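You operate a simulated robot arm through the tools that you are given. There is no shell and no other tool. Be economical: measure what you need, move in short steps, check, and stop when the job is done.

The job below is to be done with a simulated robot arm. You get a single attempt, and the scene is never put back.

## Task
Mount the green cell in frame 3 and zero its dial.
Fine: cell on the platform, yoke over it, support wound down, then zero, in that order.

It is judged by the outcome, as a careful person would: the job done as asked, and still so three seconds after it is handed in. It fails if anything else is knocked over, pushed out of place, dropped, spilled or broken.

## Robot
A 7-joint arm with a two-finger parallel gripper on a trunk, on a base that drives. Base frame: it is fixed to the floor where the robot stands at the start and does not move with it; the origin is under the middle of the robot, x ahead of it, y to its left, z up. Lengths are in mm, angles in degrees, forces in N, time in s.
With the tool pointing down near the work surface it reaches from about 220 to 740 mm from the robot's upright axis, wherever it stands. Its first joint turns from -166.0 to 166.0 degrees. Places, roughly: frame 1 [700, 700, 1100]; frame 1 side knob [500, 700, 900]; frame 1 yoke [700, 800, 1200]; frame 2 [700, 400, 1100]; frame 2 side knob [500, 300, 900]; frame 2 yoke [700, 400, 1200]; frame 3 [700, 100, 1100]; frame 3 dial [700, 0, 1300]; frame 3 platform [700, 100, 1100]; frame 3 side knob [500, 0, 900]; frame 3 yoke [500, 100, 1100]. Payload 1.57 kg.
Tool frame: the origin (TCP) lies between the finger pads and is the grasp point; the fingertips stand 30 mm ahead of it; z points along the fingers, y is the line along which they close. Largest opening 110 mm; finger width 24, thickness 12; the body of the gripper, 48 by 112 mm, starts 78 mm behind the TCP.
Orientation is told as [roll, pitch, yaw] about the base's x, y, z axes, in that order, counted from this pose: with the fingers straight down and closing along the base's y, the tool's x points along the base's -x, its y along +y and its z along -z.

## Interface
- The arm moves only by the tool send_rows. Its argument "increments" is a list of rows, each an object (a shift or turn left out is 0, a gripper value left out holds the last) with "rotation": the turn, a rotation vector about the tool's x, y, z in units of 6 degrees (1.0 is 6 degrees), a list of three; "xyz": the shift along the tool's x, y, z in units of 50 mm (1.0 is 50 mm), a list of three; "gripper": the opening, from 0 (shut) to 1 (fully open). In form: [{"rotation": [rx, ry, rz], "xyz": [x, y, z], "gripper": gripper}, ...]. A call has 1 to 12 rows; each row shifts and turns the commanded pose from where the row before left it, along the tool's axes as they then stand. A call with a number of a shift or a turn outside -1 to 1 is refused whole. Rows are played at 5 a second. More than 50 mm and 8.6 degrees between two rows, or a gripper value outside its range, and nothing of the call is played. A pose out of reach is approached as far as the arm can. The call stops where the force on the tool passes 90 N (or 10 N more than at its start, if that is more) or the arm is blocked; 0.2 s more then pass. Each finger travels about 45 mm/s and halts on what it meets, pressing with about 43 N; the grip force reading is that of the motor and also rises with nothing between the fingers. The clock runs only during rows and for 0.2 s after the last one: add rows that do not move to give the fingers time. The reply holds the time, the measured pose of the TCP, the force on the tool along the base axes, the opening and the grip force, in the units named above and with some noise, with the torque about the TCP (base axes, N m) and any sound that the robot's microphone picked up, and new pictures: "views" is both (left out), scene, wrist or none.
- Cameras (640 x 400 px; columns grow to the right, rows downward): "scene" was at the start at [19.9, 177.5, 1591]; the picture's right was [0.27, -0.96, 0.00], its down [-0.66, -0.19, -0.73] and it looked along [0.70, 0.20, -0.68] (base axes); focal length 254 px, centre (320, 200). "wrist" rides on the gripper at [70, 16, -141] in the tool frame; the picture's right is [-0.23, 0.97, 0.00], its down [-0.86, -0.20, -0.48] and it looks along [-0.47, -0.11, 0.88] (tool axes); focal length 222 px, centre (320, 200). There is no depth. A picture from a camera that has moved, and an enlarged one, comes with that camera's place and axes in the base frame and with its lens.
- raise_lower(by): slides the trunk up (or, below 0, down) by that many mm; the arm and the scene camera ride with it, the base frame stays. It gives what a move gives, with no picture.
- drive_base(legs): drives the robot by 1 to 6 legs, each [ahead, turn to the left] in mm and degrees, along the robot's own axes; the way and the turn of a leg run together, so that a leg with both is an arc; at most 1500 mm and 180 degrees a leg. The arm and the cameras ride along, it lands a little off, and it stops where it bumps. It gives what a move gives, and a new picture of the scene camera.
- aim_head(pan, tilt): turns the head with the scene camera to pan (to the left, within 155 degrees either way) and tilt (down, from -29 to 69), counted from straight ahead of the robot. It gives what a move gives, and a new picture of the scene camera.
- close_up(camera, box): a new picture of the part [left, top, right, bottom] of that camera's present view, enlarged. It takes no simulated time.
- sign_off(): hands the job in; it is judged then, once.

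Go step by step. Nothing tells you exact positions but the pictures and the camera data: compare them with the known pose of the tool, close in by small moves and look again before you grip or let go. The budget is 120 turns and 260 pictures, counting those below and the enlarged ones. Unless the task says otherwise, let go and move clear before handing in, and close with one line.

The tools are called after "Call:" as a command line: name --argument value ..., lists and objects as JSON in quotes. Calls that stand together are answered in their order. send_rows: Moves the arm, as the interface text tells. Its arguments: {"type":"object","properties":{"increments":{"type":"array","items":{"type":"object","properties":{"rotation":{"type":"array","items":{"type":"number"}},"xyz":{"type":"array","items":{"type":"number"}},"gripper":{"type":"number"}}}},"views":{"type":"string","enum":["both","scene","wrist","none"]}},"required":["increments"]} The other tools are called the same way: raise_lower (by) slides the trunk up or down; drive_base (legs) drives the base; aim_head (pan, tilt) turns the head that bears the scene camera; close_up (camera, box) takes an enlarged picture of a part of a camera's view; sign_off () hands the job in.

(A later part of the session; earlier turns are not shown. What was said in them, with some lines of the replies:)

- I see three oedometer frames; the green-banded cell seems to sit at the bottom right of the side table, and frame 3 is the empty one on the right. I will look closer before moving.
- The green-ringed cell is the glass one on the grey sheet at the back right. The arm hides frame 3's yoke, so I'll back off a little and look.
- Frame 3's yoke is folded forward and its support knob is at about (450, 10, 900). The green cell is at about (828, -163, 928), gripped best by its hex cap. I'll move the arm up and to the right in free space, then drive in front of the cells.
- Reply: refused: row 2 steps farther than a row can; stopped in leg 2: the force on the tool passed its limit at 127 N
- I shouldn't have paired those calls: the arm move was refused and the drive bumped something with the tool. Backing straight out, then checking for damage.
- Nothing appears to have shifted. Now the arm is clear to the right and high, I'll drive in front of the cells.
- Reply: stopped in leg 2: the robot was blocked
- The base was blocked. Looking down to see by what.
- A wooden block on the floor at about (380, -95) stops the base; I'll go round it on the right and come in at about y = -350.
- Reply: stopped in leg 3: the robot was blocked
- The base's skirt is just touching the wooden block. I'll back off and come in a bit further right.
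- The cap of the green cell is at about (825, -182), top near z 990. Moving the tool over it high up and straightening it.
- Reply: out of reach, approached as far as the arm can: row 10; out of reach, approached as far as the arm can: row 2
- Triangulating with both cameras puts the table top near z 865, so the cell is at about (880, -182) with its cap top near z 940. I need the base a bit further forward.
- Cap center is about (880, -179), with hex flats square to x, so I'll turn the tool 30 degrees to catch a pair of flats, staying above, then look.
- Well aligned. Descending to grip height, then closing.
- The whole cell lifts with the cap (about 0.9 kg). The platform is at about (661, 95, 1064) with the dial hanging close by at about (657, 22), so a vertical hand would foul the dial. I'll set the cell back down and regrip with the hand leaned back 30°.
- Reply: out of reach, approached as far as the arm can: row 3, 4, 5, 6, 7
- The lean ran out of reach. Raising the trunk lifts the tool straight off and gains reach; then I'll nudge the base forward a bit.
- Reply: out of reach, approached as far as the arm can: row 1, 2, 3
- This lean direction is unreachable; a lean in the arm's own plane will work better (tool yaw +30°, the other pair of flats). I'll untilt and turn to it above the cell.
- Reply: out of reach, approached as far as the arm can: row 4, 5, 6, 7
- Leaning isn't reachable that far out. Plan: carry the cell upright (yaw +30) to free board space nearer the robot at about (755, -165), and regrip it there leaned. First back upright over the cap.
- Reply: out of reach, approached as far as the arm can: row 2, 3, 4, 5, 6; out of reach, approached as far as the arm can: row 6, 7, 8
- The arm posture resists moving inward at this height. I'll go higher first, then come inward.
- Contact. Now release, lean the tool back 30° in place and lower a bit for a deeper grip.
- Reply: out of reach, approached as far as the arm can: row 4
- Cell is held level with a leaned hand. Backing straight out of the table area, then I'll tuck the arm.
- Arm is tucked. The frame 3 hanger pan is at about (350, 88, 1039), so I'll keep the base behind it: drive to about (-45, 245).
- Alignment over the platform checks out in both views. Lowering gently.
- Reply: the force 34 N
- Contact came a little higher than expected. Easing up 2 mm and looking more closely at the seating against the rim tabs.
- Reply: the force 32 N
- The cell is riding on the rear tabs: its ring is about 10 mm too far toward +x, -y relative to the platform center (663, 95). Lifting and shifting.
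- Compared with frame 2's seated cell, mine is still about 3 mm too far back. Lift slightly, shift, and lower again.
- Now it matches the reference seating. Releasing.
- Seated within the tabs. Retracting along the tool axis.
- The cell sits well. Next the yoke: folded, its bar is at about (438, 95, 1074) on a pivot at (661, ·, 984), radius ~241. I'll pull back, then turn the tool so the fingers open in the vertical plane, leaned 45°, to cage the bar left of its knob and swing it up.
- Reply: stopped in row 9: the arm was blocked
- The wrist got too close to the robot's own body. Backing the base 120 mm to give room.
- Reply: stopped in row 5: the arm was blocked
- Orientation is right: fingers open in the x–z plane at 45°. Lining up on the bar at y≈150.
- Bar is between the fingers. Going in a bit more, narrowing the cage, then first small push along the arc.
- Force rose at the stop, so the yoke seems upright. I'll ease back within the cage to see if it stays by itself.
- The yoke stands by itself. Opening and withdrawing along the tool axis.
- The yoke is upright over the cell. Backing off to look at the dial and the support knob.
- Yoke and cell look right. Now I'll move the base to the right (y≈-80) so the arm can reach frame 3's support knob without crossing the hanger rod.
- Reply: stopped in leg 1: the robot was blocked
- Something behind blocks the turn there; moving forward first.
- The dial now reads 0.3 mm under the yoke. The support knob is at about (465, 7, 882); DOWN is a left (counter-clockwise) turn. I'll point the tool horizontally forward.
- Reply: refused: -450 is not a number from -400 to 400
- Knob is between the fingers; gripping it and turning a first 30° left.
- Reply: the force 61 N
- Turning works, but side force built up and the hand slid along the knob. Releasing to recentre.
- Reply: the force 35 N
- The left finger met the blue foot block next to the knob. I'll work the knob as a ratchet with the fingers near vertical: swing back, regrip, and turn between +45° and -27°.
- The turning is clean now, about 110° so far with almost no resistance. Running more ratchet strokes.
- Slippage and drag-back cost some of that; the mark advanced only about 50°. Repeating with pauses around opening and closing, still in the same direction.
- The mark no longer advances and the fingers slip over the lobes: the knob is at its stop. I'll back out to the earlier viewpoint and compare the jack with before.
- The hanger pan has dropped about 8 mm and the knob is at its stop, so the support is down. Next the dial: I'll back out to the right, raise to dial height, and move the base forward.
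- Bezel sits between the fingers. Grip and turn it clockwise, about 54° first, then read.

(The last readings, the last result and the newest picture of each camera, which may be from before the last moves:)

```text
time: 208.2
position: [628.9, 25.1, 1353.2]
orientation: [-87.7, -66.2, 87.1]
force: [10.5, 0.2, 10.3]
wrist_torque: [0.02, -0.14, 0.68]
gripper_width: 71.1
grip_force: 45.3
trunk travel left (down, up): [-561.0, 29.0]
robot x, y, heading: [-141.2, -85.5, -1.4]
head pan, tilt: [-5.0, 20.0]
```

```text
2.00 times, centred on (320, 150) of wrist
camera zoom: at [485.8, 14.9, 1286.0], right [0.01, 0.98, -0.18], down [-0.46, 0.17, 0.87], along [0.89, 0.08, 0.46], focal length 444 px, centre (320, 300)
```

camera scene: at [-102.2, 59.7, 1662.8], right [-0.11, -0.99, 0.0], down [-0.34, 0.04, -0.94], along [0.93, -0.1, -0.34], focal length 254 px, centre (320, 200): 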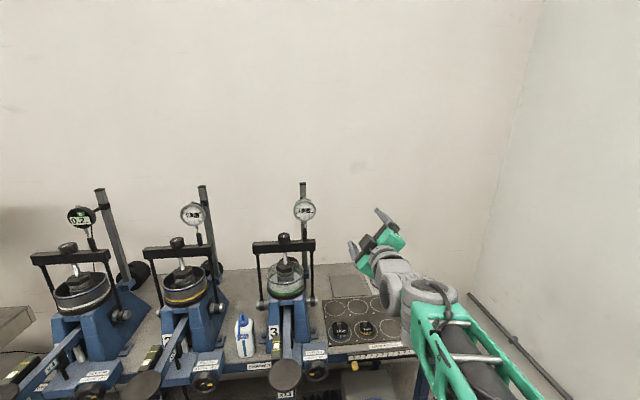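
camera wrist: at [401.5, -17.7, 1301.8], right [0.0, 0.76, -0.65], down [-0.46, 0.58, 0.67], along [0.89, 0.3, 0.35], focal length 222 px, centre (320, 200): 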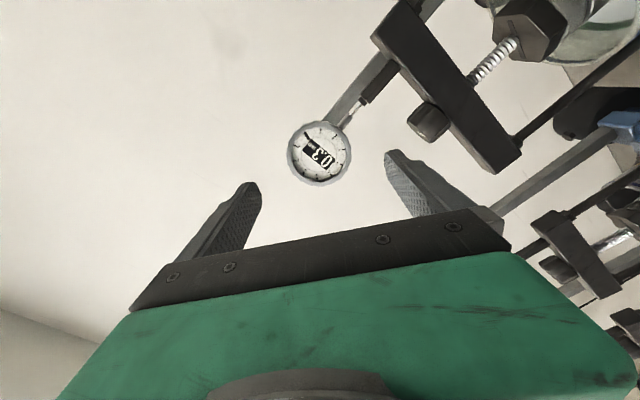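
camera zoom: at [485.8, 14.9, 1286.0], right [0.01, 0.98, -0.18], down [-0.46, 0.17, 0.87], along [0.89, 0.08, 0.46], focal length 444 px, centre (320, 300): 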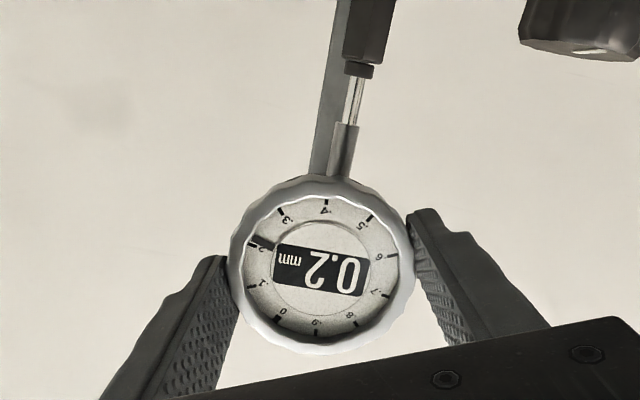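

Reading moved 0.3 → 0.2 with 30°. Another 72° in the same direction.

Call:
send_rows --increments '[{"rotation": [0, 0, 1]}, {"rotation": [0, 0, 1]}, {"rotation": [0, 0, 1]}, {"rotation": [0, 0, 1]}, {"rotation": [0, 0, 1]}, {"rotation": [0, 0, 1]}, {"rotation": [0, 0, 1]}, {"rotation": [0, 0, 1]}, {"rotation": [0, 0, 1]}, {"rotation": [0, 0, 1]}, {"rotation": [0, 0, 1]}, {"rotation": [0, 0, 0.5]}]' --views "none"

Call:
close_up --camera "wrist" --box '[170, 50, 470, 250]'

Call:
close_up --camera "wrist" --box '[260, 120, 380, 220]'

```text
time: 210.8
position: [628.4, 26.6, 1353.6]
orientation: [88.7, -44.8, -89.8]
force: [7.2, 9.6, 10.7]
wrist_torque: [-0.03, 0.27, 1.24]
gripper_width: 71.1
grip_force: 45.4
trunk travel left (down, up): [-561.0, 29.0]
robot x, y, heading: [-142.2, -88.7, -1.6]
head pan, tilt: [-5.0, 20.0]
```

```text
2.00 times, centred on (320, 150) of wrist
camera zoom: at [486.8, 90.7, 1318.8], right [0.02, 0.52, 0.85], down [-0.48, -0.74, 0.47], along [0.88, -0.42, 0.24], focal length 444 px, centre (320, 300)
```

zoom: 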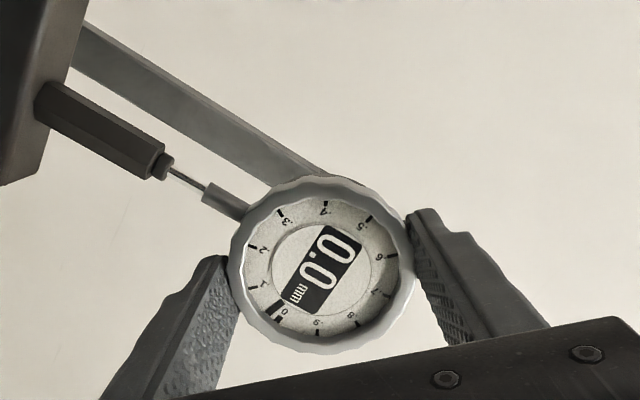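

```text
4.00 times, centred on (320, 170) of wrist
camera zoom: at [486.8, 90.7, 1318.8], right [0.02, 0.52, 0.85], down [-0.48, -0.74, 0.47], along [0.88, -0.42, 0.24], focal length 888 px, centre (320, 320)
```

zoom: 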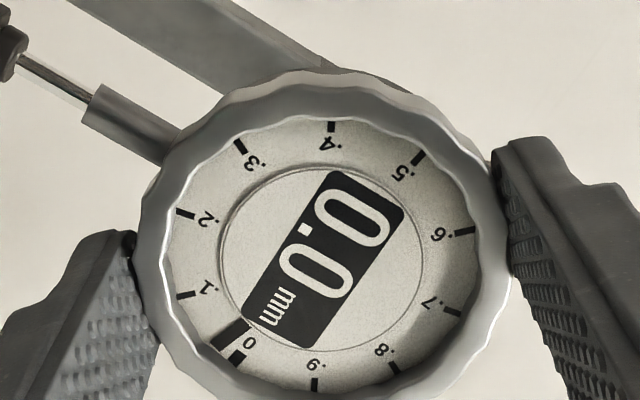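

0.0, with the needle about 7° short of the tick. A touch more, then release and check.

Call:
send_rows --increments '[{"rotation": [0, 0, 0.6]}, {"rotation": [0, 0, 0.6]}, {}, {"gripper": 0.7}, {"gripper": 0.95}, {}, {}, {"xyz": [0, 0, -0.5]}, {"xyz": [0, 0, -0.8]}, {}]' --views "none"

Call:
close_up --camera "wrist" --box '[260, 90, 380, 190]'

```text
time: 213.0
position: [562.1, 27.9, 1355.7]
orientation: [88.7, -37.6, -90.1]
force: [0.6, -0.1, -0.4]
wrist_torque: [0.0, -0.03, -0.01]
gripper_width: 104.3
grip_force: 0.0
trunk travel left (down, up): [-561.0, 29.0]
robot x, y, heading: [-139.9, -84.2, -1.3]
head pan, tilt: [-5.0, 20.0]
```

```text
4.00 times, centred on (320, 140) of wrist
camera zoom: at [421.6, 94.1, 1327.2], right [0.02, 0.41, 0.91], down [-0.48, -0.79, 0.37], along [0.87, -0.45, 0.18], focal length 888 px, centre (320, 440)
```

zoom: 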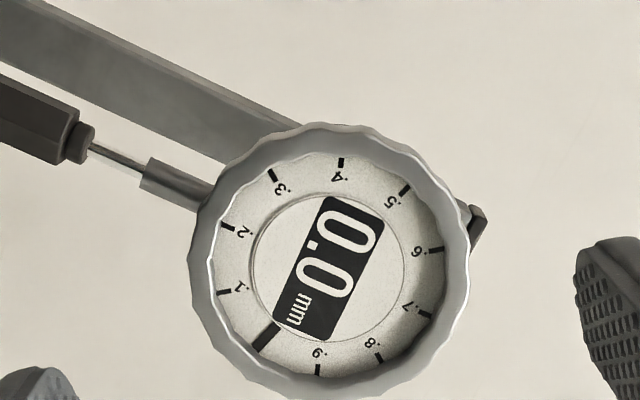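

The needle lies right on 0 and it reads 0.0. Moving clear and doing a final look.

Call:
send_rows --increments '[{"xyz": [0, 0, -0.9]}, {"xyz": [0, 0, -0.9]}, {"xyz": [-0.6, -0.4, -0.3]}, {"xyz": [-0.6, -0.4, -0.3]}, {"xyz": [-0.6, -0.4, 0]}, {"xyz": [-0.6, -0.4, 0]}, {}]' --views "none"

Call:
drive_base --legs '[[-100, 0]]'

Call:
close_up --camera "scene" --box '[230, 150, 390, 330]'

Call:
close_up --camera "scene" --box '[20, 170, 260, 370]'

```text
time: 214.6
position: [441.0, -116.6, 1366.7]
orientation: [88.7, -37.6, -90.2]
force: [-0.5, 0.4, -0.3]
wrist_torque: [-0.02, 0.0, 0.0]
gripper_width: 104.7
grip_force: 0.1
trunk travel left (down, up): [-561.0, 29.0]
robot x, y, heading: [-139.0, -84.7, -1.3]
head pan, tilt: [-5.0, 20.0]
```

```text
time: 215.7
position: [338.6, -112.2, 1367.0]
orientation: [88.8, -37.6, -90.0]
force: [-0.8, -0.7, 0.4]
wrist_torque: [0.0, 0.01, -0.02]
gripper_width: 104.6
grip_force: 0.0
trunk travel left (down, up): [-561.0, 29.0]
robot x, y, heading: [-236.4, -86.1, -1.1]
head pan, tilt: [-5.0, 20.0]
camera scene: at [-205.3, 62.0, 1662.9], right [-0.11, -0.99, 0.0], down [-0.34, 0.04, -0.94], along [0.93, -0.1, -0.34], focal length 254 px, centre (320, 200)
```

scene: 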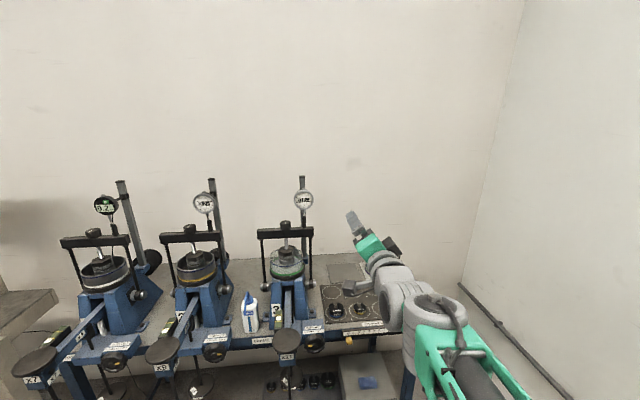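

```text
2.22 times, centred on (310, 240) of scene
camera zoom: at [-205.3, 62.0, 1662.9], right [-0.11, -0.99, 0.0], down [-0.34, 0.04, -0.94], along [0.93, -0.1, -0.34], focal length 565 px, centre (342, 111)
```

zoom: 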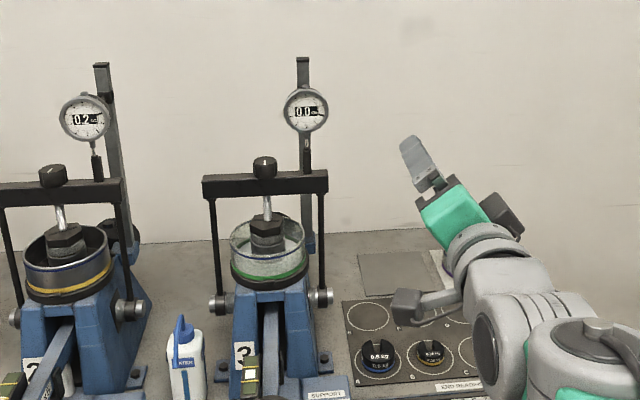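

```text
2.00 times, centred on (140, 270) of scene
camera zoom: at [-205.3, 62.0, 1662.9], right [-0.11, -0.99, 0.0], down [-0.34, 0.04, -0.94], along [0.93, -0.1, -0.34], focal length 508 px, centre (680, 60)
```

zoom: 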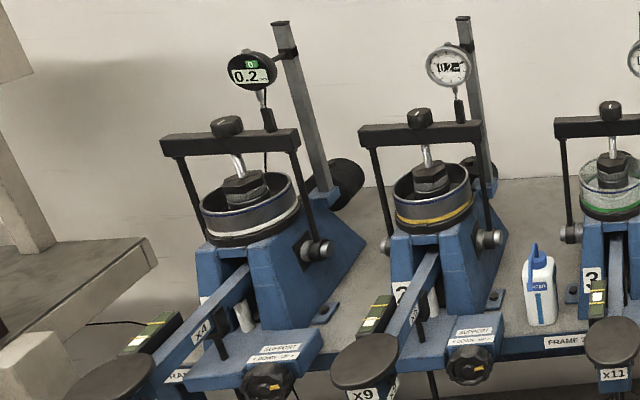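

Cell on the platform, yoke over it, support down and the dial at 0.0; nothing else looks moved and the arm is clear. Handing in.

Call:
sign_off

```text
The job is handed in.
```

The green cell is mounted in frame 3, done in the order you gave: the yoke stands over it, the support is wound down to its stop, and the dial reads 0.0. Early on the robot bumped frame 3's hanger pan and touched a wooden block on the floor; neither looked moved.
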